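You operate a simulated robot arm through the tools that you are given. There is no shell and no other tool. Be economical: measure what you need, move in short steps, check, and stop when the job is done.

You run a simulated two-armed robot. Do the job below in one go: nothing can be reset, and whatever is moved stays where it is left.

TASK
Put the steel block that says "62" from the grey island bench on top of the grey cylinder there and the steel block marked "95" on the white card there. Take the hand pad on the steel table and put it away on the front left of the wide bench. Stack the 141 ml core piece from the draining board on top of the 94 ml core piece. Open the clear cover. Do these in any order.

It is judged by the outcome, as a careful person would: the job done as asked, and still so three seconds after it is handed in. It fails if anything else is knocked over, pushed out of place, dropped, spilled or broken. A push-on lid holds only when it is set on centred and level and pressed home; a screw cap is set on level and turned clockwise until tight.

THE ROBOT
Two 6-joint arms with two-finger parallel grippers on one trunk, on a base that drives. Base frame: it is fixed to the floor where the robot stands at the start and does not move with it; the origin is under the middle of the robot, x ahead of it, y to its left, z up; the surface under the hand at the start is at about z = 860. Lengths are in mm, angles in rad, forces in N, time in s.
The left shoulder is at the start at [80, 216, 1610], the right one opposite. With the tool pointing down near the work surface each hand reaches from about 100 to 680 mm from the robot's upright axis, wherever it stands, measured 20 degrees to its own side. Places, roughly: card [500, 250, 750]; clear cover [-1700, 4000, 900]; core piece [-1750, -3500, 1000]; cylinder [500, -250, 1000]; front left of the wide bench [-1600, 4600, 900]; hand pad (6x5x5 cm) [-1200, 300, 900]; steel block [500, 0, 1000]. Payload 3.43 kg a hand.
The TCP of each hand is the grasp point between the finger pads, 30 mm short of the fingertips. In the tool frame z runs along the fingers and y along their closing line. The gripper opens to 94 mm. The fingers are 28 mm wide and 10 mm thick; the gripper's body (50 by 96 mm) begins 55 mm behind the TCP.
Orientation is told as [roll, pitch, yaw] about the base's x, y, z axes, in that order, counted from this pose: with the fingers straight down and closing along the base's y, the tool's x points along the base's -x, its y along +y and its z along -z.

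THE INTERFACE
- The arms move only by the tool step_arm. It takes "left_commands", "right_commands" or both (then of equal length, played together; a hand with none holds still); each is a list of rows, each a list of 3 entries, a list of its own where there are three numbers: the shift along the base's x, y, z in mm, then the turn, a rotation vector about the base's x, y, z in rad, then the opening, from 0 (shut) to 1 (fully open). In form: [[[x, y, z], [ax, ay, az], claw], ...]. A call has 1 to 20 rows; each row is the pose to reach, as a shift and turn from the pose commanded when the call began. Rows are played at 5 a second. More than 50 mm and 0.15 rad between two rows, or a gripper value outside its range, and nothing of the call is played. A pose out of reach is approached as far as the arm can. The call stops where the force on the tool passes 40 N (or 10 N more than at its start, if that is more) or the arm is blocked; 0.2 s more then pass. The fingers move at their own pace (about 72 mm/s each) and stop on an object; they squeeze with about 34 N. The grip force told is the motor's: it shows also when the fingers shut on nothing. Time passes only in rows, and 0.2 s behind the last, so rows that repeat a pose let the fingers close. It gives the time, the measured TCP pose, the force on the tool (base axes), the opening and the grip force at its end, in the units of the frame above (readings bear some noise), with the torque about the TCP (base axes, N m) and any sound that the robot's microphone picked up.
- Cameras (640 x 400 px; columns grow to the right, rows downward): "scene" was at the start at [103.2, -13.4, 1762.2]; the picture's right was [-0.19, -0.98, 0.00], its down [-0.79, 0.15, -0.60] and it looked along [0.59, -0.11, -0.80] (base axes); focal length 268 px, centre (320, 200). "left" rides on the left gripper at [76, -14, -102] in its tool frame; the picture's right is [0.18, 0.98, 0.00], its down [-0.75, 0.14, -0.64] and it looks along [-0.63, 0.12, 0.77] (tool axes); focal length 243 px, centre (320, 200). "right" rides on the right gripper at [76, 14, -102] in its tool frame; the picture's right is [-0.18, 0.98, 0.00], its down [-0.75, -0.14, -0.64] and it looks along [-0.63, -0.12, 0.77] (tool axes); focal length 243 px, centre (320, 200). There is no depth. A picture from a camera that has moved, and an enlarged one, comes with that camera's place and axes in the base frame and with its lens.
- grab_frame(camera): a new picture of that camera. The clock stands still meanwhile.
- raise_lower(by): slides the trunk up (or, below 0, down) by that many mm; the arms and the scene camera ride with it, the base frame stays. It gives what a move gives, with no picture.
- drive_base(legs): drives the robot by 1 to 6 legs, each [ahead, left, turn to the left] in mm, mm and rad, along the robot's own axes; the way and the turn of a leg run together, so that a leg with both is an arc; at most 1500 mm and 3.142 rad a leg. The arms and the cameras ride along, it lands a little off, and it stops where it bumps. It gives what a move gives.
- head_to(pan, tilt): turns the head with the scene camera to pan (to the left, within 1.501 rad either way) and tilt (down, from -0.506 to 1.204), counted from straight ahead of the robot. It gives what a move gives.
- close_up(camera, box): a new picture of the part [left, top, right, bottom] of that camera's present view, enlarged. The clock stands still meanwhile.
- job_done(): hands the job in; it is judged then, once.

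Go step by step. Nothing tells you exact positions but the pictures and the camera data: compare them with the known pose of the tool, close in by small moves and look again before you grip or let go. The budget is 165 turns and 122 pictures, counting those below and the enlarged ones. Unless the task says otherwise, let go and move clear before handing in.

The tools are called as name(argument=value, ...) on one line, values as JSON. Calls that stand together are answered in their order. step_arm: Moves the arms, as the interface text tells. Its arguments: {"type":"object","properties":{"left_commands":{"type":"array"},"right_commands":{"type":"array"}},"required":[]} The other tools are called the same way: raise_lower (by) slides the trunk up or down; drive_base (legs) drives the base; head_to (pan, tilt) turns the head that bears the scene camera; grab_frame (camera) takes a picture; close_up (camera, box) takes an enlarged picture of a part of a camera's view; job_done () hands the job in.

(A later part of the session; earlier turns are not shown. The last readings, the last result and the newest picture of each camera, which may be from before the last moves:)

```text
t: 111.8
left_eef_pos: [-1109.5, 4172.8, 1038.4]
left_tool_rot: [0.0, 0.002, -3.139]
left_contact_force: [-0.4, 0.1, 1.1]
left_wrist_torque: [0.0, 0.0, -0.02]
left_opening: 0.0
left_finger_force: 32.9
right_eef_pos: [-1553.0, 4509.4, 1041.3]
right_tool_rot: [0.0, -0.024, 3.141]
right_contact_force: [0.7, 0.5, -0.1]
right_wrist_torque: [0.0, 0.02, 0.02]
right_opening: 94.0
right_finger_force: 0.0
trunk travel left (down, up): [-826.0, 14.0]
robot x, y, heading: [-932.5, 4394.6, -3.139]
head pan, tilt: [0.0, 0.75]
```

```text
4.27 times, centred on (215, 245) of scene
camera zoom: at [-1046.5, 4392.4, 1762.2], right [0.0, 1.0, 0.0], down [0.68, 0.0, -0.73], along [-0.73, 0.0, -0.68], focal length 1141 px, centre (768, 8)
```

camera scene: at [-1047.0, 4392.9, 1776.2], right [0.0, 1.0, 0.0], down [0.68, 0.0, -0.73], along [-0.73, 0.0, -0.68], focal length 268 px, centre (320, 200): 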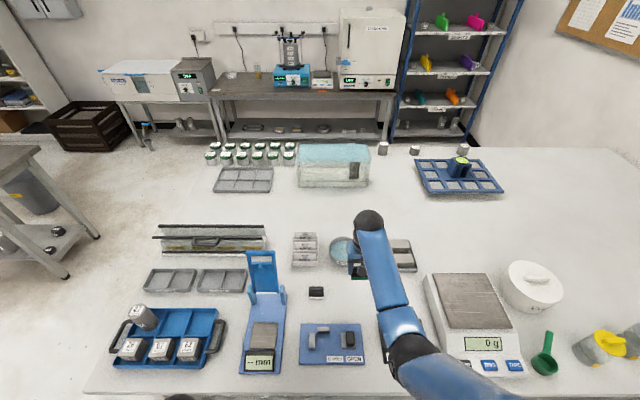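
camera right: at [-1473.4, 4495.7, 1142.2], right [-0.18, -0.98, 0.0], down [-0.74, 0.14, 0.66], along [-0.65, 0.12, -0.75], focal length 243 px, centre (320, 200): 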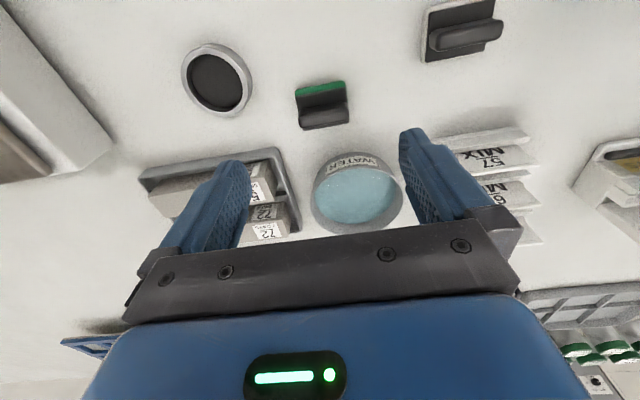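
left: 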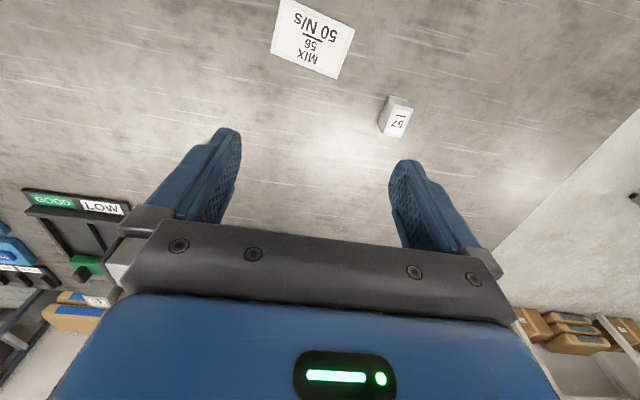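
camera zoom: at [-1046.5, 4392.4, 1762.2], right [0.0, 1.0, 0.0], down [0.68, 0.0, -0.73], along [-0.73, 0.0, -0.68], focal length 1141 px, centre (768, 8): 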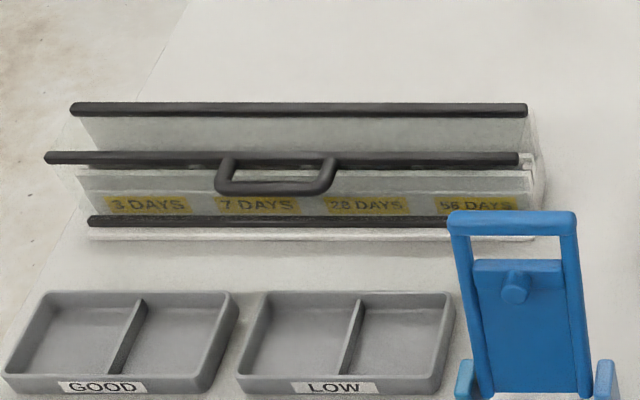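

The cover is a long hinged or sliding panel along y (3730–4180) with a handle near [-1698,3947]. It's better reached from the bench's -y end. I'll retract and drive round to there.

step_arm(right_commands=[[[45, 5, 0], [0, -0.02, 0], 1], [[90, 10, 0], [0, -0.02, 0], 1], [[135, 15, 0], [0, -0.02, 0], 0.5], [[180, 20, 0], [0, -0.02, 0], 0], [[225, 25, 0], [0, -0.02, 0], 0], [[270, 30, 0], [0, -0.02, 0], 0], [[315, 40, 0], [0, -0.02, 0], 0], [[360, 45, 0], [0, -0.02, 0], 0]])

raise_lower(by=14)

drive_base(legs=[[-45, 0, 0], [0, 0, -1.57], [-800, 0, 0], [-300, 90, 0], [0, 730, 0]])

head_to(pan=0, tilt=0.8)

grab_frame(camera="scene")

```text
t: 113.6
left_eef_pos: [-1109.2, 4173.9, 1038.5]
left_tool_rot: [-0.001, 0.001, -3.138]
left_contact_force: [-0.1, -0.5, 0.1]
left_wrist_torque: [-0.01, 0.01, 0.02]
left_opening: 0.3
left_finger_force: 33.3
right_eef_pos: [-1191.4, 4555.3, 1041.6]
right_tool_rot: [0.002, -0.004, -3.141]
right_contact_force: [0.1, 0.3, 0.1]
right_wrist_torque: [-0.01, 0.0, -0.01]
right_opening: 0.0
right_finger_force: 33.0
right hand out of reach, approached as far as the arm can: row 4, 5, 6, 7
trunk travel left (down, up): [-826.0, 14.0]
robot x, y, heading: [-936.2, 4388.2, -3.137]
head pan, tilt: [0.0, 0.75]
```

```text
t: 114.3
left_eef_pos: [-1110.9, 4172.8, 1051.1]
left_tool_rot: [-0.001, 0.002, -3.142]
left_contact_force: [0.3, -0.4, 0.3]
left_wrist_torque: [0.01, -0.02, 0.01]
left_opening: 0.0
left_finger_force: 32.8
right_eef_pos: [-1193.1, 4555.2, 1055.8]
right_tool_rot: [0.0, -0.003, 3.142]
right_contact_force: [0.4, 0.1, 0.4]
right_wrist_torque: [0.04, 0.04, 0.01]
right_opening: 0.0
right_finger_force: 33.6
trunk travel left (down, up): [-840.0, 0.0]
robot x, y, heading: [-933.5, 4392.4, -3.14]
head pan, tilt: [0.0, 0.75]
```

```text
t: 128.1
left_eef_pos: [-1921.5, 3480.9, 1051.2]
left_tool_rot: [0.003, 0.004, 1.566]
left_contact_force: [-0.4, -0.2, -0.8]
left_wrist_torque: [0.0, 0.01, 0.01]
left_opening: 0.0
left_finger_force: 33.1
right_eef_pos: [-1539.3, 3562.1, 1054.9]
right_tool_rot: [0.003, -0.003, 1.565]
right_contact_force: [0.4, 0.1, -0.3]
right_wrist_torque: [-0.02, 0.01, -0.02]
right_opening: 0.0
right_finger_force: 32.9
trunk travel left (down, up): [-840.0, 0.0]
robot x, y, heading: [-1705.2, 3304.6, 1.567]
head pan, tilt: [0.0, 0.75]
```

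```text
t: 128.7
left_eef_pos: [-1922.4, 3481.1, 1052.3]
left_tool_rot: [0.0, 0.004, 1.567]
left_contact_force: [-0.4, 0.5, 0.3]
left_wrist_torque: [0.0, 0.03, -0.01]
left_opening: 0.0
left_finger_force: 33.0
right_eef_pos: [-1539.2, 3562.1, 1055.6]
right_tool_rot: [-0.001, -0.004, 1.564]
right_contact_force: [0.6, 0.4, -0.6]
right_wrist_torque: [0.0, 0.0, -0.02]
right_opening: 0.0
right_finger_force: 33.1
trunk travel left (down, up): [-840.0, 0.0]
robot x, y, heading: [-1703.2, 3301.9, 1.566]
head pan, tilt: [0.0, 0.799]
```

```text
61 pictures are left
camera scene: at [-1702.6, 3415.7, 1772.2], right [1.0, 0.0, 0.0], down [0.0, -0.72, -0.7], along [0.0, 0.7, -0.72], focal length 268 px, centre (320, 200)
```

scene: 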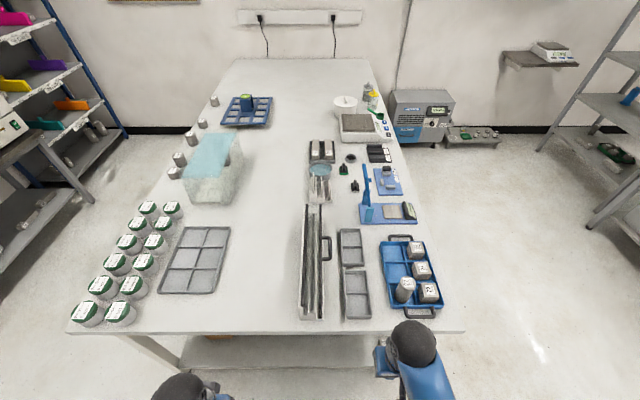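

Zooming on the cover device.

close_up(camera="scene", box=[270, 190, 390, 330])

```text
2.86 times, centred on (330, 260) of scene
camera zoom: at [-1702.6, 3415.7, 1772.2], right [1.0, 0.0, 0.0], down [0.0, -0.72, -0.7], along [0.0, 0.7, -0.72], focal length 764 px, centre (291, 29)
```

zoom: 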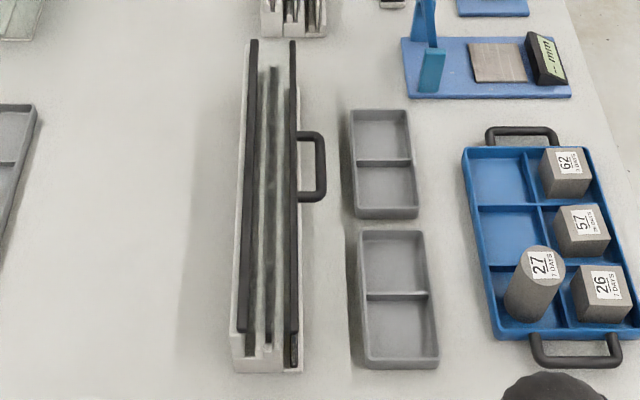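

close_up(camera="scene", box=[290, 275, 350, 325])

close_up(camera="scene", box=[290, 195, 350, 265])

```text
8.00 times, centred on (320, 300) of scene
camera zoom: at [-1702.6, 3415.7, 1772.2], right [1.0, 0.0, 0.0], down [0.0, -0.72, -0.7], along [0.0, 0.7, -0.72], focal length 2140 px, centre (320, -600)
```

zoom: 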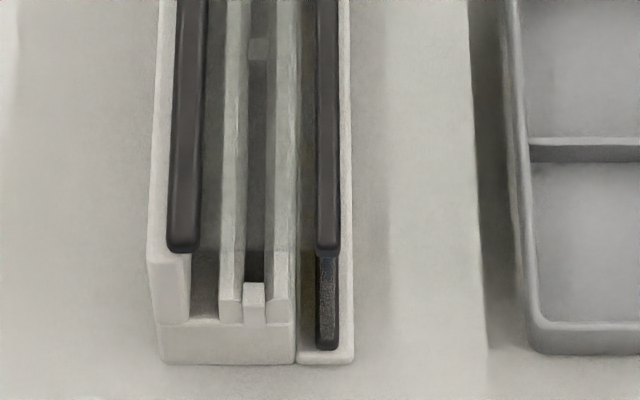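

```text
5.71 times, centred on (320, 230) of scene
camera zoom: at [-1702.6, 3415.7, 1772.2], right [1.0, 0.0, 0.0], down [0.0, -0.72, -0.7], along [0.0, 0.7, -0.72], focal length 1528 px, centre (320, 29)
```

zoom: 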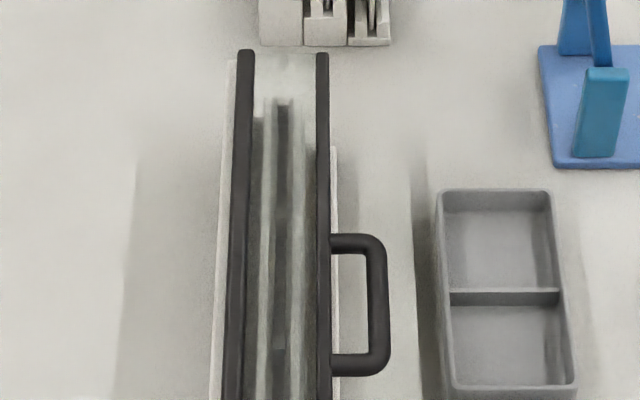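

I read it as a lid pane between a rear hinge bar (x≈-1751) and a front bar (x≈-1700), with the handle loop around [-1665,3960,966]. I'll shift so the right hand can reach the handle and inspect it closely.

drive_base(legs=[[90, 190, 0]])

step_arm(right_commands=[[[15, 40, 0], [0, 0, 0], 0.24], [[30, 80, 0], [0, 0, 0], 0.24], [[45, 120, 0], [0, 0, 0], 0.24], [[60, 160, 0], [0, 0, 0], 0.24], [[66, 200, 0], [0, 0, 0], 0.24], [[66, 240, 0], [0, 0, 0], 0.24], [[66, 240, 0], [0, 0, 0], 0.24]])

grab_frame(camera="right")

grab_frame(camera="scene")

```text
t: 130.4
left_eef_pos: [-2109.0, 3570.5, 1052.0]
left_tool_rot: [0.005, 0.004, 1.567]
left_contact_force: [-0.6, -0.2, 0.9]
left_wrist_torque: [0.02, 0.01, 0.02]
left_opening: 0.0
left_finger_force: 33.6
right_eef_pos: [-1727.4, 3650.5, 1055.3]
right_tool_rot: [0.004, -0.004, 1.567]
right_contact_force: [-0.2, -0.6, 0.1]
right_wrist_torque: [-0.02, 0.04, -0.04]
right_opening: 0.0
right_finger_force: 32.9
trunk travel left (down, up): [-840.0, 0.0]
robot x, y, heading: [-1897.1, 3393.1, 1.57]
head pan, tilt: [0.0, 0.799]
```

```text
t: 132.0
left_eef_pos: [-2113.4, 3571.8, 1050.4]
left_tool_rot: [-0.001, 0.004, 1.568]
left_contact_force: [0.0, -0.2, -0.7]
left_wrist_torque: [-0.02, -0.01, -0.01]
left_opening: 0.0
left_finger_force: 33.1
right_eef_pos: [-1665.5, 3894.5, 1055.5]
right_tool_rot: [-0.001, -0.004, 1.565]
right_contact_force: [0.2, 0.2, 0.0]
right_wrist_torque: [0.0, -0.01, 0.0]
right_opening: 22.7
right_finger_force: 0.0
right hand out of reach, approached as far as the arm can: row 1, 2, 3, 4, 5
trunk travel left (down, up): [-840.0, 0.0]
robot x, y, heading: [-1899.1, 3395.3, 1.571]
head pan, tilt: [0.0, 0.799]
```

```text
57 pictures are left
camera right: at [-1679.8, 3817.7, 1157.6], right [-0.98, 0.19, 0.0], down [0.14, 0.75, 0.64], along [0.12, 0.63, -0.76], focal length 243 px, centre (320, 200)
```

right: 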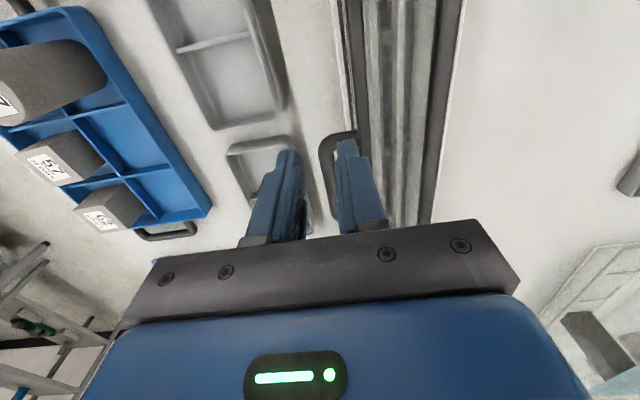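

```text
56 pictures are left
camera scene: at [-1894.6, 3506.1, 1772.2], right [1.0, 0.0, 0.0], down [0.0, -0.72, -0.7], along [0.0, 0.7, -0.72], focal length 268 px, centre (320, 200)
```

scene: 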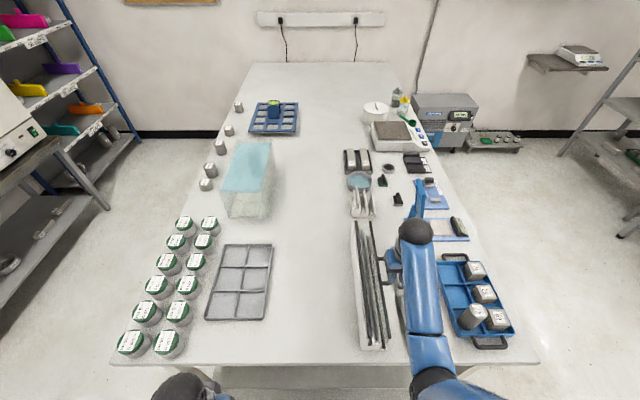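

close_up(camera="right", box=[270, 60, 450, 240])

```text
2.22 times, centred on (360, 150) of right
camera zoom: at [-1679.8, 3817.7, 1157.6], right [-0.98, 0.19, 0.0], down [0.14, 0.75, 0.64], along [0.12, 0.63, -0.76], focal length 539 px, centre (231, 311)
```

zoom: 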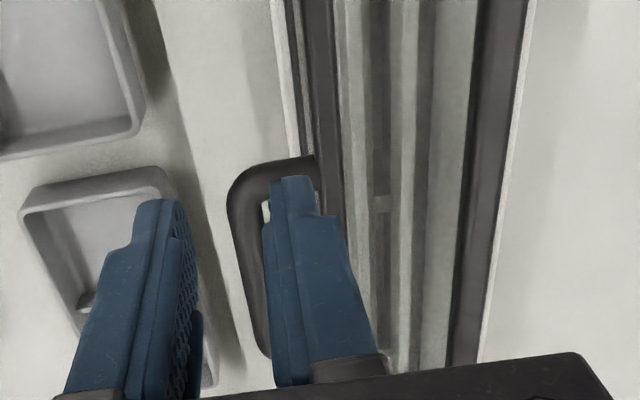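

The handle's outer bar is at x≈-1663, y 3916–4005, z≈970. I'll move over its centre and lower partway.

step_arm(right_commands=[[[2, 35, 0], [0, 0, 0], 0.24], [[2, 65, 0], [0, 0, 0], 0.24], [[2, 65, -30], [0, 0, 0], 0.24], [[2, 65, -40], [0, 0, 0], 0.24], [[2, 65, -40], [0, 0, 0], 0.24]])

close_up(camera="right", box=[230, 60, 410, 240])

close_up(camera="scene", box=[340, 210, 450, 300])

```text
t: 133.2
left_eef_pos: [-2113.0, 3572.5, 1051.9]
left_tool_rot: [0.001, 0.004, 1.568]
left_contact_force: [0.1, -0.4, 0.0]
left_wrist_torque: [-0.04, -0.01, -0.03]
left_opening: 0.0
left_finger_force: 33.1
right_eef_pos: [-1663.6, 3959.2, 1013.1]
right_tool_rot: [-0.001, -0.001, 1.565]
right_contact_force: [1.1, 0.9, 0.2]
right_wrist_torque: [-0.02, -0.01, -0.02]
right_opening: 22.7
right_finger_force: 0.0
trunk travel left (down, up): [-840.0, 0.0]
robot x, y, heading: [-1895.2, 3394.4, 1.567]
head pan, tilt: [0.0, 0.799]
```

```text
2.22 times, centred on (320, 150) of right
camera zoom: at [-1678.3, 3883.0, 1116.5], right [-0.98, 0.19, 0.0], down [0.14, 0.75, 0.64], along [0.12, 0.63, -0.77], focal length 539 px, centre (320, 311)
```

zoom: 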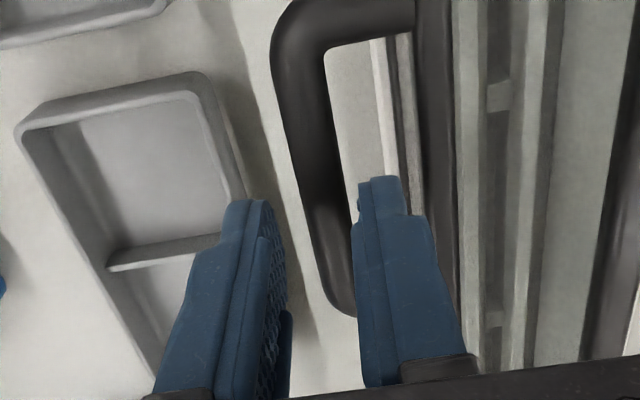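

```text
4.44 times, centred on (395, 255) of scene
camera zoom: at [-1894.2, 3507.7, 1772.0], right [1.0, 0.0, 0.0], down [0.0, -0.72, -0.7], along [0.0, 0.7, -0.72], focal length 1189 px, centre (-13, -44)
```

zoom: 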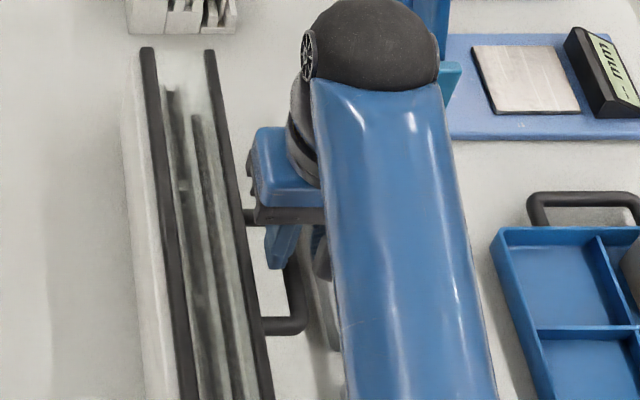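

Bar is centred between the fingers. I'll descend 23 mm and close on it.

step_arm(right_commands=[[[0.5, 0, -12], [0, 0, 0], 0.24], [[0.5, 0, -23], [0, 0, 0], 0.24], [[0.5, 0, -23], [0, 0, 0], 0], [[0.5, 0, -23], [0, 0, 0], 0], [[0.5, 0, -23], [0, 0, 0], 0]])

close_up(camera="right", box=[230, 60, 410, 240])

```text
t: 134.4
left_eef_pos: [-2114.1, 3571.7, 1051.8]
left_tool_rot: [0.0, 0.005, 1.567]
left_contact_force: [1.9, 0.5, -0.1]
left_wrist_torque: [-0.02, -0.03, 0.0]
left_opening: 0.0
left_finger_force: 32.3
right_eef_pos: [-1663.5, 3957.6, 992.3]
right_tool_rot: [0.001, -0.005, 1.566]
right_contact_force: [0.9, -1.2, 2.5]
right_wrist_torque: [-0.61, -0.09, 1.32]
right_opening: 13.8
right_finger_force: 45.4
trunk travel left (down, up): [-840.0, 0.0]
robot x, y, heading: [-1894.4, 3394.7, 1.572]
head pan, tilt: [0.0, 0.799]
```

```text
2.22 times, centred on (320, 150) of right
camera zoom: at [-1677.5, 3881.8, 1094.6], right [-0.98, 0.19, 0.0], down [0.14, 0.75, 0.64], along [0.12, 0.63, -0.76], focal length 539 px, centre (320, 311)
```

zoom: 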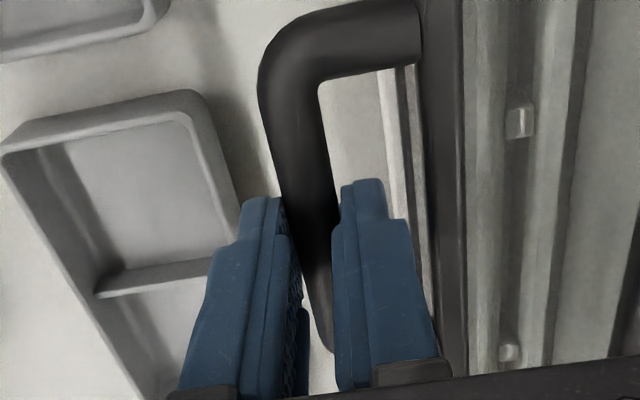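

Handle gripped (13.8 mm). Test lift along an arc about the rear hinge.

step_arm(right_commands=[[[-0.3, 0, 7], [0, 0, 0], 0], [[-1.3, 0, 15], [0, 0, 0], 0], [[-3, 0, 22], [0, 0, 0], 0], [[-5.3, 0, 30], [0, 0, 0], 0]])

grab_frame(camera="right")

close_up(camera="scene", box=[340, 210, 450, 350])

```text
t: 135.4
left_eef_pos: [-2112.5, 3573.2, 1051.4]
left_tool_rot: [0.001, 0.004, 1.568]
left_contact_force: [0.4, -0.1, -0.2]
left_wrist_torque: [-0.01, 0.01, -0.01]
left_opening: 0.0
left_finger_force: 32.7
right_eef_pos: [-1667.2, 3959.3, 1022.4]
right_tool_rot: [0.0, -0.002, 1.564]
right_contact_force: [-0.4, 0.0, -0.7]
right_wrist_torque: [-0.04, 0.05, 0.01]
right_opening: 0.3
right_finger_force: 33.2
trunk travel left (down, up): [-840.0, 0.0]
robot x, y, heading: [-1895.4, 3393.0, 1.568]
head pan, tilt: [0.0, 0.799]
```

```text
51 pictures are left
camera right: at [-1681.6, 3883.3, 1124.9], right [-0.98, 0.19, 0.0], down [0.15, 0.75, 0.64], along [0.12, 0.63, -0.76], focal length 243 px, centre (320, 200)
```

right: 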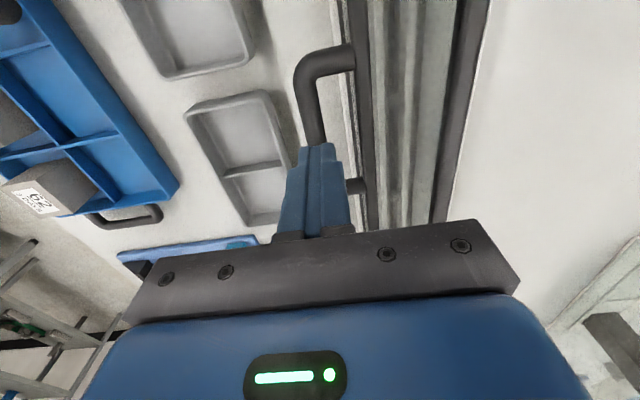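

```text
2.86 times, centred on (395, 280) of scene
camera zoom: at [-1894.1, 3508.4, 1772.1], right [1.0, 0.0, 0.0], down [0.0, -0.72, -0.7], along [0.0, 0.7, -0.72], focal length 764 px, centre (106, -29)
```

zoom: 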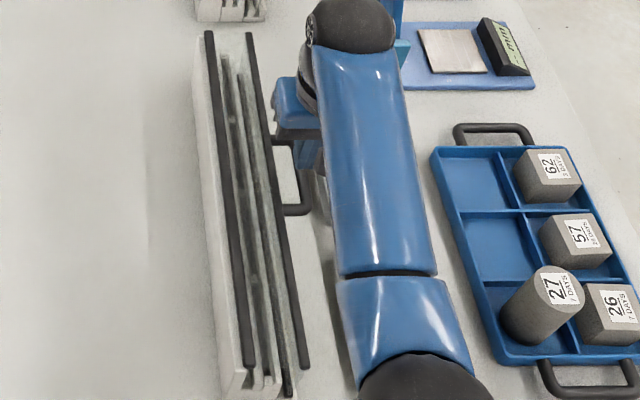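

The shallow tip grip slipped off. I'll regrip deeper, with the bar at the TCP.

step_arm(right_commands=[[[5, 0, 5], [0, 0, 0], 0.25], [[5, 0, 5], [0, 0, 0], 0.25], [[5, 0, -20], [0, 0, 0], 0.25], [[5, 0, -45], [0, 0, 0], 0.25], [[5, 0, -45], [0, 0, 0], 0], [[5, 0, -45], [0, 0, 0], 0], [[5, 0, -45], [0, 0, 0], 0]])

step_arm(right_commands=[[[0, 0, 3], [0, 0, 0], 0], [[-0.3, 0, 7], [0, 0, 0], 0]])

close_up(camera="right", box=[230, 40, 430, 240])

```text
t: 137.0
left_eef_pos: [-2112.5, 3570.9, 1052.4]
left_tool_rot: [0.001, 0.004, 1.567]
left_contact_force: [0.0, -0.9, 1.0]
left_wrist_torque: [-0.04, 0.03, -0.01]
left_opening: 0.2
left_finger_force: 33.2
right_eef_pos: [-1662.9, 3957.8, 977.7]
right_tool_rot: [-0.002, -0.005, 1.568]
right_contact_force: [1.6, 2.2, 7.7]
right_wrist_torque: [0.45, 0.04, 1.45]
right_opening: 13.9
right_finger_force: 45.4
trunk travel left (down, up): [-840.0, 0.0]
robot x, y, heading: [-1893.2, 3393.5, 1.567]
head pan, tilt: [0.0, 0.799]
```

```text
t: 137.6
left_eef_pos: [-2114.0, 3574.5, 1050.4]
left_tool_rot: [0.001, 0.005, 1.569]
left_contact_force: [-1.3, 0.2, -0.1]
left_wrist_torque: [0.01, 0.02, 0.01]
left_opening: 0.0
left_finger_force: 33.0
right_eef_pos: [-1664.7, 3957.8, 979.3]
right_tool_rot: [0.002, 0.009, 1.568]
right_contact_force: [-10.8, -1.4, -28.1]
right_wrist_torque: [0.3, 0.08, 1.27]
right_opening: 13.8
right_finger_force: 44.7
trunk travel left (down, up): [-840.0, 0.0]
robot x, y, heading: [-1897.8, 3392.8, 1.574]
head pan, tilt: [0.0, 0.799]
```

```text
2.00 times, centred on (330, 140) of right
camera zoom: at [-1679.4, 3882.8, 1082.2], right [-0.98, 0.19, 0.0], down [0.14, 0.76, 0.64], along [0.12, 0.62, -0.77], focal length 485 px, centre (300, 320)
```

zoom: 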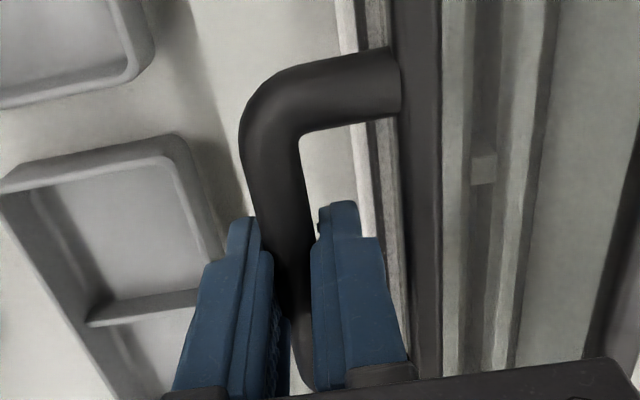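

A 28 N lift barely moved it, so the motion may be in another direction. I'll go back to neutral and test small pulls in other directions, starting with +x.

step_arm(right_commands=[[[0.3, 0, -6], [0, 0, 0], 0], [[3, 0, -6], [0, 0, 0], 0], [[6, 0, -6], [0, 0, 0], 0]])

```text
t: 138.4
left_eef_pos: [-2114.3, 3572.6, 1052.3]
left_tool_rot: [0.001, 0.003, 1.567]
left_contact_force: [-0.5, -1.0, -0.3]
left_wrist_torque: [0.0, 0.0, 0.01]
left_opening: 0.2
left_finger_force: 32.5
right_eef_pos: [-1657.3, 3957.3, 976.4]
right_tool_rot: [0.001, 0.0, 1.567]
right_contact_force: [-11.0, -8.8, -21.1]
right_wrist_torque: [0.43, 0.13, 1.29]
right_opening: 13.6
right_finger_force: 45.0
trunk travel left (down, up): [-840.0, 0.0]
robot x, y, heading: [-1894.6, 3393.2, 1.571]
head pan, tilt: [0.0, 0.799]
```

It moved +x with the handle pulling downward, so it may be hinged at the front bottom. Checking visually.

close_up(camera="right", box=[230, 40, 430, 240])

close_up(camera="scene", box=[350, 290, 400, 355])

```text
2.00 times, centred on (330, 140) of right
camera zoom: at [-1672.1, 3882.1, 1079.1], right [-0.98, 0.19, 0.0], down [0.14, 0.75, 0.64], along [0.12, 0.63, -0.77], focal length 485 px, centre (300, 320)
```

zoom: 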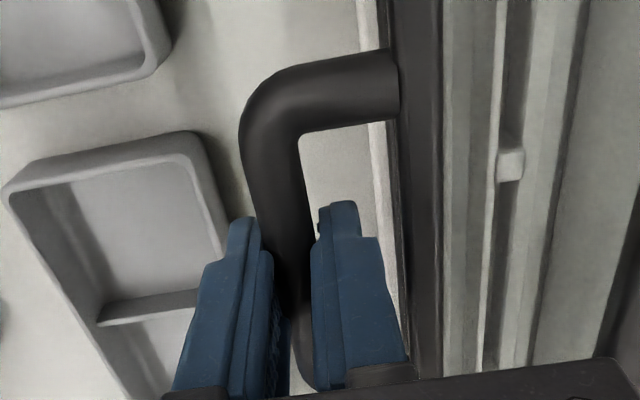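

```text
6.15 times, centred on (375, 322) of scene
camera zoom: at [-1895.7, 3507.3, 1771.9], right [1.0, 0.0, 0.0], down [0.0, -0.72, -0.7], along [0.0, 0.7, -0.72], focal length 1646 px, centre (-18, -554)
```

zoom: 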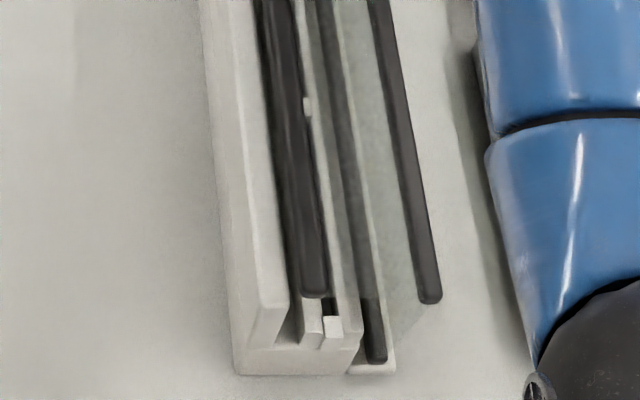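

The cover moves outward about the bottom front bar. I'll follow that arc a little, keeping forces low.

step_arm(right_commands=[[[0, 0, -3], [0, 0, 0], 0], [[4, 0, -5], [0, 0, 0], 0], [[8, 0, -8], [0, 0, 0], 0]])

```text
t: 139.2
left_eef_pos: [-2113.3, 3570.8, 1053.2]
left_tool_rot: [0.0, 0.002, 1.567]
left_contact_force: [-0.1, 0.6, 0.1]
left_wrist_torque: [0.03, -0.01, 0.01]
left_opening: 0.0
left_finger_force: 33.0
right_eef_pos: [-1646.9, 3958.1, 972.4]
right_tool_rot: [-0.003, -0.007, 1.561]
right_contact_force: [-2.9, -10.2, -1.8]
right_wrist_torque: [0.13, 0.18, 1.26]
right_opening: 13.5
right_finger_force: 45.1
trunk travel left (down, up): [-840.0, 0.0]
robot x, y, heading: [-1892.9, 3398.3, 1.565]
head pan, tilt: [0.0, 0.799]
```

It moves freely now. I'll continue the arc, tilting the tool with the panel, then look.

step_arm(right_commands=[[[7, 0, -5], [0, 0.04, 0], 0], [[14, 0, -11], [0, 0.087, 0], 0], [[21, 0, -17], [0, 0.13, 0], 0], [[27, 0, -23], [0, 0.175, 0], 0]])

grab_frame(camera="right")

close_up(camera="scene", box=[340, 210, 460, 350])

```text
t: 140.2
left_eef_pos: [-2113.6, 3570.5, 1050.7]
left_tool_rot: [-0.001, 0.002, 1.567]
left_contact_force: [-1.0, -1.3, -0.1]
left_wrist_torque: [-0.01, 0.0, 0.0]
left_opening: 0.0
left_finger_force: 32.5
right_eef_pos: [-1620.9, 3958.3, 946.0]
right_tool_rot: [0.175, -0.005, 1.563]
right_contact_force: [4.5, -4.4, 4.7]
right_wrist_torque: [0.8, 0.11, 1.09]
right_opening: 14.1
right_finger_force: 44.6
trunk travel left (down, up): [-840.0, 0.0]
robot x, y, heading: [-1896.7, 3397.7, 1.569]
head pan, tilt: [0.0, 0.799]
```

```text
46 pictures are left
camera right: at [-1616.4, 3881.7, 1051.1], right [-0.97, 0.19, 0.17], down [0.26, 0.75, 0.61], along [-0.01, 0.63, -0.77], focal length 243 px, centre (320, 200)
```

right: 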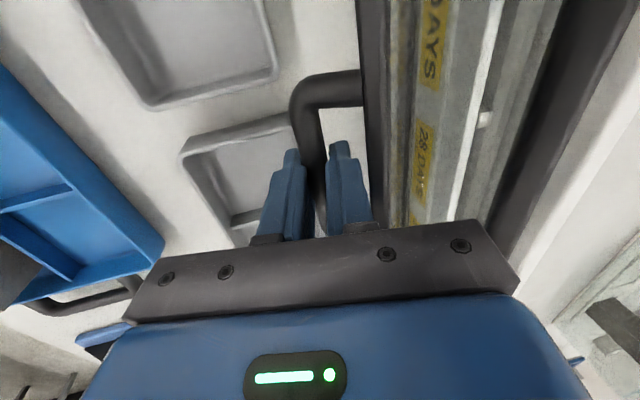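

```text
2.86 times, centred on (400, 280) of scene
camera zoom: at [-1892.9, 3504.2, 1772.3], right [1.0, 0.0, 0.0], down [0.0, -0.72, -0.7], along [0.0, 0.7, -0.72], focal length 764 px, centre (91, -29)
```

zoom: 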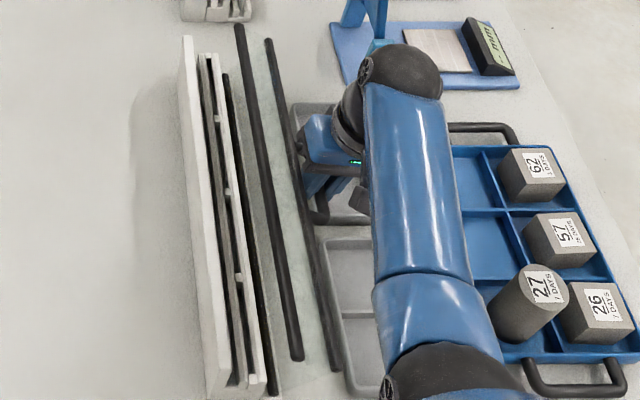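

Confirmed: the L-shaped cover pivots about its bottom front bar toward +x. I'll continue the arc with more tool tilt, watching tray clearance.

step_arm(right_commands=[[[4.5, 0, -5], [0, 0.06, 0], 0], [[9, 0, -11], [0, 0.12, 0], 0], [[12, 0, -16], [0, 0.18, 0], 0], [[15, 0, -21], [0, 0.24, 0], 0]])

close_up(camera="right", box=[170, 40, 410, 250])

close_up(camera="scene", box=[340, 210, 460, 350])

```text
t: 141.2
left_eef_pos: [-2112.1, 3570.9, 1053.1]
left_tool_rot: [0.004, 0.002, 1.568]
left_contact_force: [0.1, 0.4, 0.5]
left_wrist_torque: [-0.02, 0.01, 0.03]
left_opening: 0.0
left_finger_force: 33.6
right_eef_pos: [-1605.8, 3957.5, 926.5]
right_tool_rot: [0.418, -0.003, 1.564]
right_contact_force: [7.3, -1.8, 1.0]
right_wrist_torque: [0.66, -0.1, 1.06]
right_opening: 13.7
right_finger_force: 45.0
trunk travel left (down, up): [-840.0, 0.0]
robot x, y, heading: [-1889.9, 3396.4, 1.568]
head pan, tilt: [0.0, 0.799]
```

```text
1.90 times, centred on (290, 145) of right
camera zoom: at [-1576.7, 3881.9, 1025.5], right [-0.9, 0.19, 0.4], down [0.39, 0.75, 0.53], along [-0.2, 0.63, -0.75], focal length 462 px, centre (377, 305)
```

zoom: 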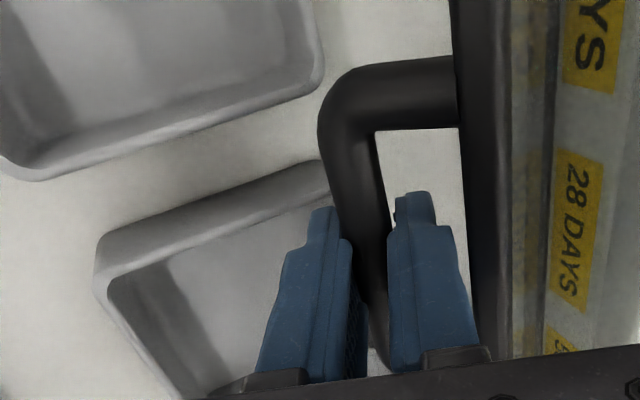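

```text
2.86 times, centred on (400, 280) of scene
camera zoom: at [-1891.8, 3505.5, 1772.2], right [1.0, 0.0, 0.0], down [0.0, -0.72, -0.7], along [0.0, 0.7, -0.72], focal length 764 px, centre (91, -29)
```

zoom: 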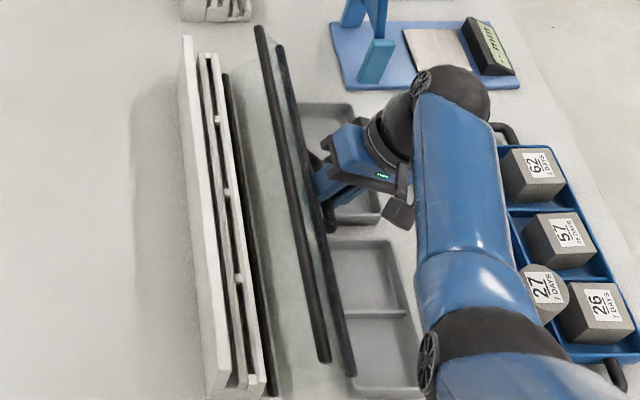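

The cover is about 43° open and its load is light. I'll loosen the fingers slightly, still caging the bar, to see whether it stays.

step_arm(right_commands=[[[0, 0, 0], [0, 0, 0], 0.18], [[0, 0, 0], [0, 0, 0], 0.2], [[0, 0, 0], [0, 0, 0], 0.2]])

close_up(camera="right", box=[170, 40, 410, 250])

```text
t: 142.0
left_eef_pos: [-2113.3, 3571.3, 1052.0]
left_tool_rot: [0.001, 0.004, 1.569]
left_contact_force: [-0.2, -0.4, -0.3]
left_wrist_torque: [-0.04, -0.01, 0.0]
left_opening: 0.2
left_finger_force: 33.2
right_eef_pos: [-1607.0, 3959.5, 926.9]
right_tool_rot: [0.416, -0.001, 1.566]
right_contact_force: [0.4, 0.3, -1.4]
right_wrist_torque: [-0.02, 0.02, 0.0]
right_opening: 18.5
right_finger_force: 0.1
trunk travel left (down, up): [-840.0, 0.0]
robot x, y, heading: [-1893.2, 3397.9, 1.567]
head pan, tilt: [0.0, 0.799]
```

```text
1.90 times, centred on (290, 145) of right
camera zoom: at [-1578.4, 3882.8, 1025.6], right [-0.9, 0.19, 0.4], down [0.39, 0.75, 0.53], along [-0.2, 0.63, -0.75], focal length 462 px, centre (377, 305)
```

zoom: 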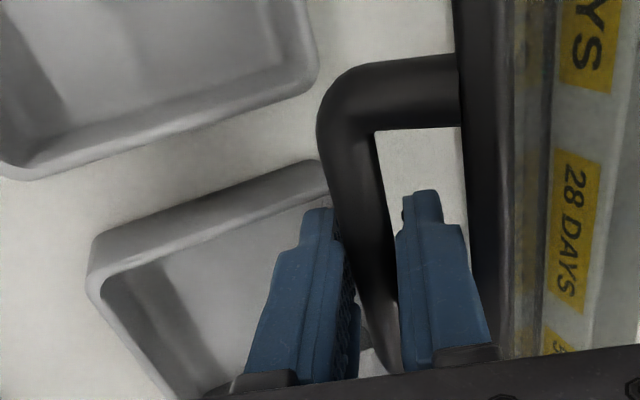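

It holds by itself. I'll regrip nearer the fingertips and open it further, to just above the tray rim (z≈884).

step_arm(right_commands=[[[5.5, 0, 12.5], [0, 0, 0], 0.2], [[5.5, 0, 12.5], [0, 0, 0], 0], [[5.5, 0, 12.5], [0, 0, 0], 0], [[7.8, 0, 7], [0, 0.05, 0], 0], [[10, 0, 2], [0, 0.1, 0], 0], [[12.3, 0, -3.5], [0, 0.14, 0], 0], [[13.7, 0, -7.5], [0, 0.17, 0], 0]])

close_up(camera="right", box=[170, 40, 410, 250])

```text
t: 143.6
left_eef_pos: [-2113.9, 3567.7, 1053.7]
left_tool_rot: [-0.001, 0.0, 1.567]
left_contact_force: [-0.2, -0.9, 0.0]
left_wrist_torque: [0.01, 0.02, 0.01]
left_opening: 0.1
left_finger_force: 32.8
right_eef_pos: [-1593.9, 3959.4, 923.8]
right_tool_rot: [0.583, -0.009, 1.563]
right_contact_force: [4.2, 3.8, 39.2]
right_wrist_torque: [-0.16, -0.57, 1.7]
right_opening: 13.6
right_finger_force: 44.9
trunk travel left (down, up): [-840.0, 0.0]
robot x, y, heading: [-1893.1, 3399.4, 1.572]
head pan, tilt: [0.0, 0.799]
```

```text
1.90 times, centred on (290, 145) of right
camera zoom: at [-1549.0, 3881.8, 1017.3], right [-0.82, 0.18, 0.54], down [0.48, 0.75, 0.47], along [-0.32, 0.64, -0.7], focal length 462 px, centre (377, 305)
```

zoom: 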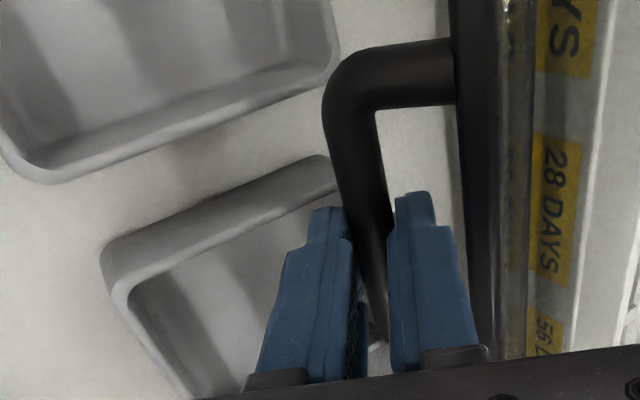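

I've hit something, probably the outer fingertip on the tray rim. Back off a few millimetres along the arc, release slightly, and withdraw along the tool axis.

step_arm(right_commands=[[[-2, 0, 6], [0, -0.04, 0], 0], [[-2, 0, 6], [0, -0.04, 0], 0.19], [[-2, 0, 6], [0, -0.04, 0], 0.2], [[3, 0, 16], [0, -0.04, 0], 0.2], [[10, 0, 30], [0, -0.04, 0], 0.2], [[22, 0, 52], [0, -0.04, 0], 0.2], [[40, 0, 85], [0, -0.1, 0], 0.2]])

grab_frame(camera="right")

close_up(camera="scene", box=[340, 190, 470, 350])

```text
t: 145.2
left_eef_pos: [-2113.1, 3571.8, 1050.9]
left_tool_rot: [0.0, 0.003, 1.566]
left_contact_force: [0.2, 1.1, 0.3]
left_wrist_torque: [0.02, 0.0, 0.04]
left_opening: 0.0
left_finger_force: 33.1
right_eef_pos: [-1554.9, 3956.7, 1002.7]
right_tool_rot: [0.486, 0.002, 1.565]
right_contact_force: [-0.2, -0.3, -0.9]
right_wrist_torque: [0.0, 0.02, -0.01]
right_opening: 18.8
right_finger_force: 0.1
trunk travel left (down, up): [-840.0, 0.0]
robot x, y, heading: [-1897.5, 3396.8, 1.569]
head pan, tilt: [0.0, 0.799]
```

```text
40 pictures are left
camera right: at [-1519.1, 3881.9, 1100.2], right [-0.87, 0.19, 0.46], down [0.43, 0.75, 0.5], along [-0.25, 0.63, -0.73], focal length 243 px, centre (320, 200)
```

right: 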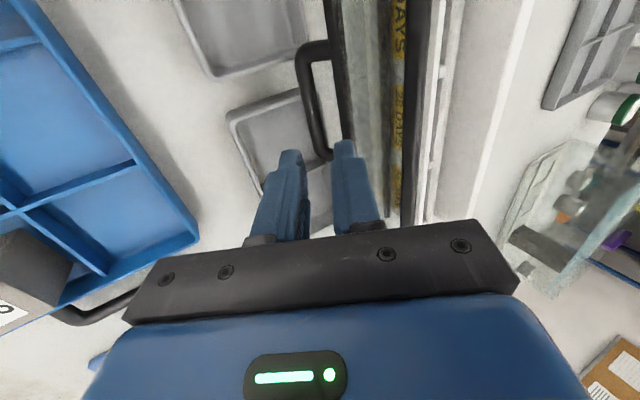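

```text
2.50 times, centred on (405, 270) of scene
camera zoom: at [-1893.9, 3506.3, 1772.1], right [1.0, 0.0, 0.0], down [0.0, -0.72, -0.7], along [0.0, 0.7, -0.72], focal length 669 px, centre (108, 25)
```

zoom: 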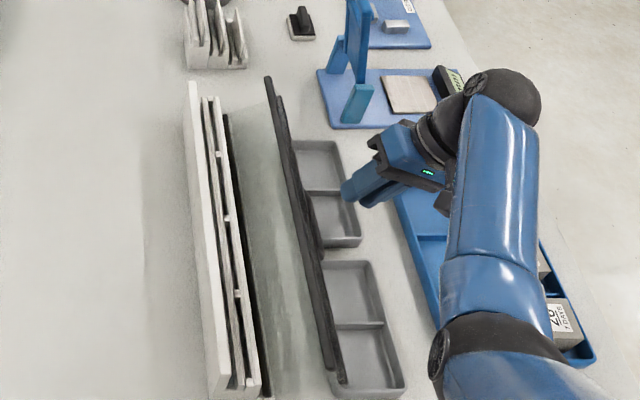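

The cover stays open at about 50°. I'll try nudging the handle a bit lower with closed fingers, to see whether it's at its stop.

step_arm(right_commands=[[[0, 0, 0], [0, 0, 0], 0], [[-14, 0, -29], [0, 0, 0], 0], [[-27, 0, -54], [0, 0, 0], 0], [[-27, 0, -60], [0, 0, 0], 0], [[-27, 0, -60], [0, 0, 0], 0]])

close_up(camera="right", box=[170, 40, 410, 250])

```text
t: 146.4
left_eef_pos: [-2113.2, 3571.4, 1052.7]
left_tool_rot: [0.0, 0.004, 1.568]
left_contact_force: [-0.3, 0.1, -0.9]
left_wrist_torque: [-0.02, 0.01, 0.0]
left_opening: 0.1
left_finger_force: 32.8
right_eef_pos: [-1581.5, 3957.9, 943.4]
right_tool_rot: [0.484, 0.0, 1.565]
right_contact_force: [-0.5, -0.4, 0.5]
right_wrist_torque: [-0.01, 0.01, 0.02]
right_opening: 0.0
right_finger_force: 33.1
trunk travel left (down, up): [-840.0, 0.0]
robot x, y, heading: [-1893.7, 3393.8, 1.569]
head pan, tilt: [0.0, 0.799]
```

```text
1.90 times, centred on (290, 145) of right
camera zoom: at [-1546.1, 3882.2, 1040.8], right [-0.87, 0.19, 0.46], down [0.43, 0.75, 0.5], along [-0.25, 0.63, -0.73], focal length 462 px, centre (377, 305)
```

zoom: 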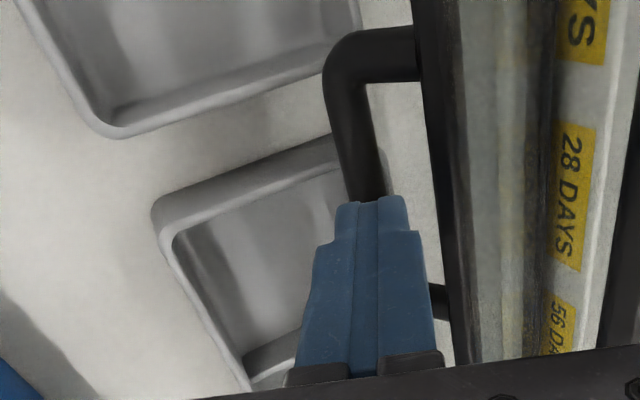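

step_arm(right_commands=[[[0, 0, -4], [0, 0, 0], 0], [[1, 0, -8], [0, 0, 0], 0], [[2, 0, -12], [0, 0, 0], 0], [[3, 0, -15], [0, 0, 0], 0], [[4, 0, -18], [0, 0, 0], 0]])

close_up(camera="right", box=[170, 40, 410, 250])

```text
t: 147.6
left_eef_pos: [-2113.2, 3572.9, 1051.7]
left_tool_rot: [0.0, 0.005, 1.568]
left_contact_force: [0.5, -0.2, 0.4]
left_wrist_torque: [0.0, 0.01, -0.01]
left_opening: 0.0
left_finger_force: 33.0
right_eef_pos: [-1576.2, 3957.7, 925.9]
right_tool_rot: [0.486, -0.001, 1.565]
right_contact_force: [-0.4, -0.2, 0.2]
right_wrist_torque: [-0.03, -0.01, 0.0]
right_opening: 0.0
right_finger_force: 33.7
trunk travel left (down, up): [-840.0, 0.0]
robot x, y, heading: [-1896.6, 3396.8, 1.565]
head pan, tilt: [0.0, 0.799]
```

```text
1.90 times, centred on (290, 145) of right
camera zoom: at [-1541.1, 3882.0, 1023.0], right [-0.87, 0.19, 0.46], down [0.43, 0.75, 0.5], along [-0.25, 0.63, -0.73], focal length 462 px, centre (377, 305)
```

zoom: 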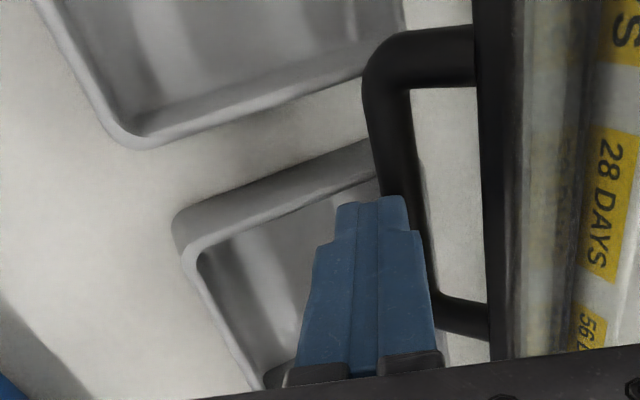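

The tip slid beside the bar. I'll lift, shift 8 mm inward, and press once more.

step_arm(right_commands=[[[2, 0, 24], [0, 0, 0], 0], [[-8, 0, 26], [0, 0, 0], 0], [[-8, 0, 16], [0, 0, 0], 0], [[-7.5, 0, 10], [0, 0, 0], 0], [[-7, 0, 6], [0, 0, 0], 0], [[-6.5, 0, 3], [0, 0, 0], 0]])

close_up(camera="right", box=[170, 40, 410, 250])

```text
t: 149.0
left_eef_pos: [-2112.3, 3571.5, 1051.7]
left_tool_rot: [0.001, 0.004, 1.566]
left_contact_force: [-0.1, 0.1, -1.1]
left_wrist_torque: [0.02, -0.01, 0.01]
left_opening: 0.3
left_finger_force: 33.8
right_eef_pos: [-1582.6, 3958.2, 928.1]
right_tool_rot: [0.483, -0.002, 1.564]
right_contact_force: [0.0, 0.7, 3.2]
right_wrist_torque: [0.03, 0.05, -0.02]
right_opening: 0.2
right_finger_force: 33.5
trunk travel left (down, up): [-840.0, 0.0]
robot x, y, heading: [-1897.1, 3396.3, 1.568]
head pan, tilt: [0.0, 0.799]
```

```text
1.90 times, centred on (290, 145) of right
camera zoom: at [-1547.9, 3881.9, 1026.4], right [-0.87, 0.19, 0.46], down [0.43, 0.75, 0.5], along [-0.25, 0.63, -0.73], focal length 462 px, centre (377, 305)
```

zoom: 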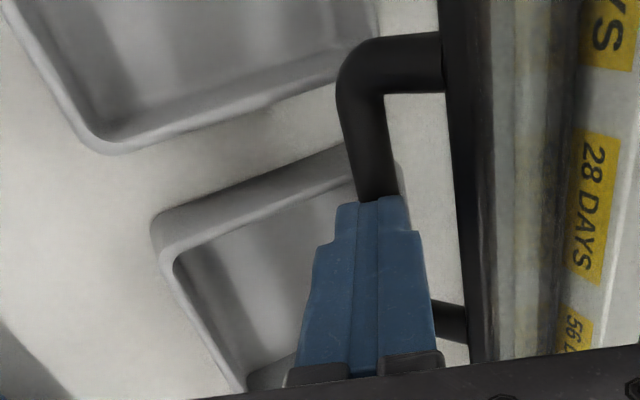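

The handle is now just above the tray rim, so the cover is about 58° open, as far as the tray allows. Withdraw and check.

step_arm(right_commands=[[[10, 0, 25], [0, 0, 0], 0], [[20, 0, 60], [0, -0.1, 0], 0], [[20, 0, 95], [0, -0.22, 0], 0], [[10, -30, 120], [0, -0.36, 0], 0], [[0, -70, 125], [0, -0.483, 0], 0], [[-20, -115, 125], [0, -0.483, 0], 0], [[-40, -160, 125], [0, -0.483, 0], 0], [[-60, -205, 125], [0, -0.483, 0], 0], [[-80, -250, 125], [0, -0.483, 0], 0], [[-110, -285, 125], [0, -0.483, 0], 0]])

grab_frame(camera="scene")

close_up(camera="scene", box=[330, 190, 470, 360])

```text
t: 151.2
left_eef_pos: [-2113.7, 3570.2, 1051.1]
left_tool_rot: [-0.001, 0.002, 1.568]
left_contact_force: [-0.5, -0.3, 0.2]
left_wrist_torque: [0.01, 0.0, -0.03]
left_opening: 0.2
left_finger_force: 33.0
right_eef_pos: [-1695.5, 3673.8, 1052.9]
right_tool_rot: [0.003, -0.003, 1.566]
right_contact_force: [0.1, -0.3, 0.2]
right_wrist_torque: [0.0, -0.02, 0.0]
right_opening: 0.3
right_finger_force: 33.6
right hand out of reach, approached as far as the arm can: row 6, 7, 8, 9
trunk travel left (down, up): [-840.0, 0.0]
robot x, y, heading: [-1894.6, 3393.3, 1.567]
head pan, tilt: [0.0, 0.799]
```

```text
35 pictures are left
camera scene: at [-1894.5, 3504.5, 1772.3], right [1.0, 0.0, 0.0], down [0.0, -0.72, -0.7], along [0.0, 0.7, -0.72], focal length 268 px, centre (320, 200)
```

scene: 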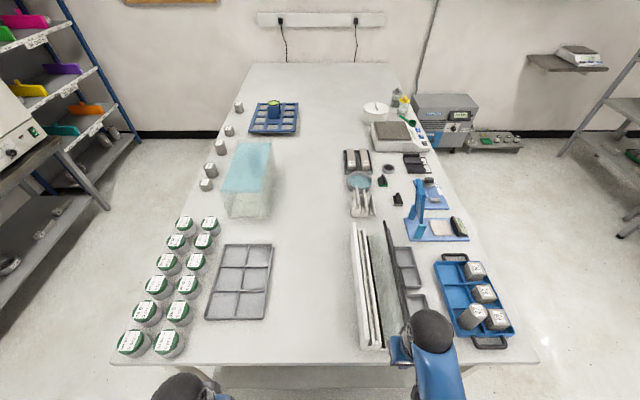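

```text
2.35 times, centred on (400, 275) of scene
camera zoom: at [-1894.5, 3504.5, 1772.3], right [1.0, 0.0, 0.0], down [0.0, -0.72, -0.7], along [0.0, 0.7, -0.72], focal length 629 px, centre (132, 24)
```

zoom: 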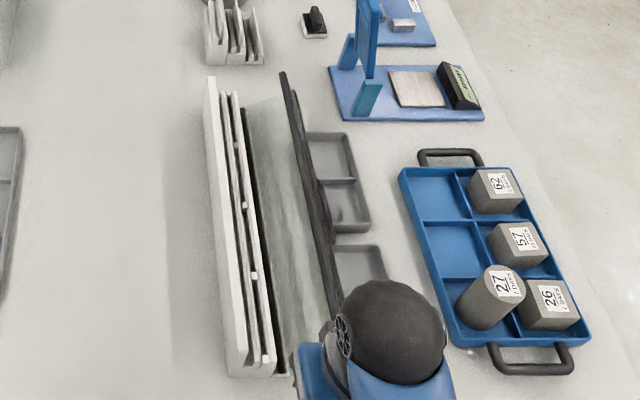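

The cover is open and nothing else moved. Now I'll drive back through the known corridors toward the sink area.

drive_base(legs=[[-500, 0, 0], [0, -900, 0], [-1500, 0, 0], [0, -850, 0], [-1400, 0, 0], [0, 0, 3.14]])

head_to(pan=-0.5, tilt=0.4)

drive_base(legs=[[1200, 0, 0]])

grab_frame(camera="scene")

```text
t: 183.4
left_eef_pos: [51.7, -204.7, 1053.2]
left_tool_rot: [0.0, 0.002, -1.626]
left_contact_force: [0.1, -0.4, 0.1]
left_wrist_torque: [-0.02, -0.04, -0.01]
left_opening: 0.0
left_finger_force: 33.3
right_eef_pos: [-372.1, -285.9, 1053.6]
right_tool_rot: [0.002, -0.005, -1.627]
right_contact_force: [0.2, 0.5, 0.2]
right_wrist_torque: [0.02, 0.03, 0.0]
right_opening: 0.2
right_finger_force: 32.5
trunk travel left (down, up): [-840.0, 0.0]
robot x, y, heading: [-153.1, -15.7, -1.623]
head pan, tilt: [0.0, 0.799]
```

```text
t: 184.4
left_eef_pos: [52.5, -205.0, 1051.4]
left_tool_rot: [0.0, 0.003, -1.625]
left_contact_force: [0.9, 0.8, -0.3]
left_wrist_torque: [0.03, 0.0, 0.02]
left_opening: 0.0
left_finger_force: 33.0
right_eef_pos: [-371.0, -285.3, 1053.5]
right_tool_rot: [0.0, -0.003, -1.625]
right_contact_force: [0.5, -0.6, -0.1]
right_wrist_torque: [-0.01, 0.01, 0.02]
right_opening: 0.0
right_finger_force: 33.3
trunk travel left (down, up): [-840.0, 0.0]
robot x, y, heading: [-158.2, -17.0, -1.624]
head pan, tilt: [-0.499, 0.4]
```

```text
t: 190.5
left_eef_pos: [-16.2, -1415.5, 1053.0]
left_tool_rot: [0.002, 0.003, -1.627]
left_contact_force: [-0.4, 0.5, -0.1]
left_wrist_torque: [0.0, 0.0, -0.02]
left_opening: 0.0
left_finger_force: 33.0
right_eef_pos: [-439.4, -1494.7, 1053.2]
right_tool_rot: [0.002, -0.006, -1.63]
right_contact_force: [-0.2, -0.8, 0.5]
right_wrist_torque: [-0.03, -0.02, -0.02]
right_opening: 0.3
right_finger_force: 32.8
trunk travel left (down, up): [-840.0, 0.0]
robot x, y, heading: [-221.3, -1225.5, -1.627]
head pan, tilt: [-0.499, 0.4]
```

```text
33 pictures are left
camera scene: at [-274.6, -1334.0, 1807.4], right [-0.85, 0.53, 0.0], down [0.2, 0.33, -0.92], along [-0.49, -0.78, -0.39], focal length 268 px, centre (320, 200)
```

scene: 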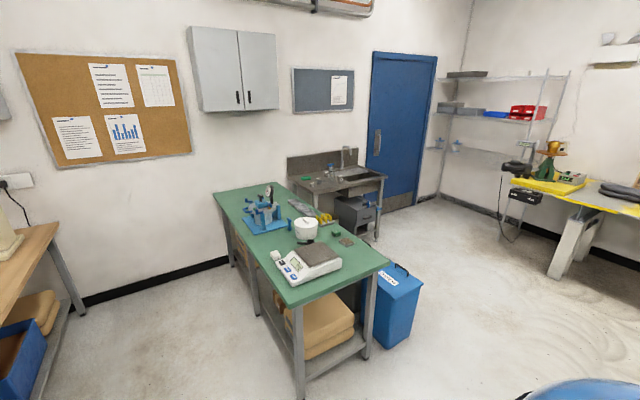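

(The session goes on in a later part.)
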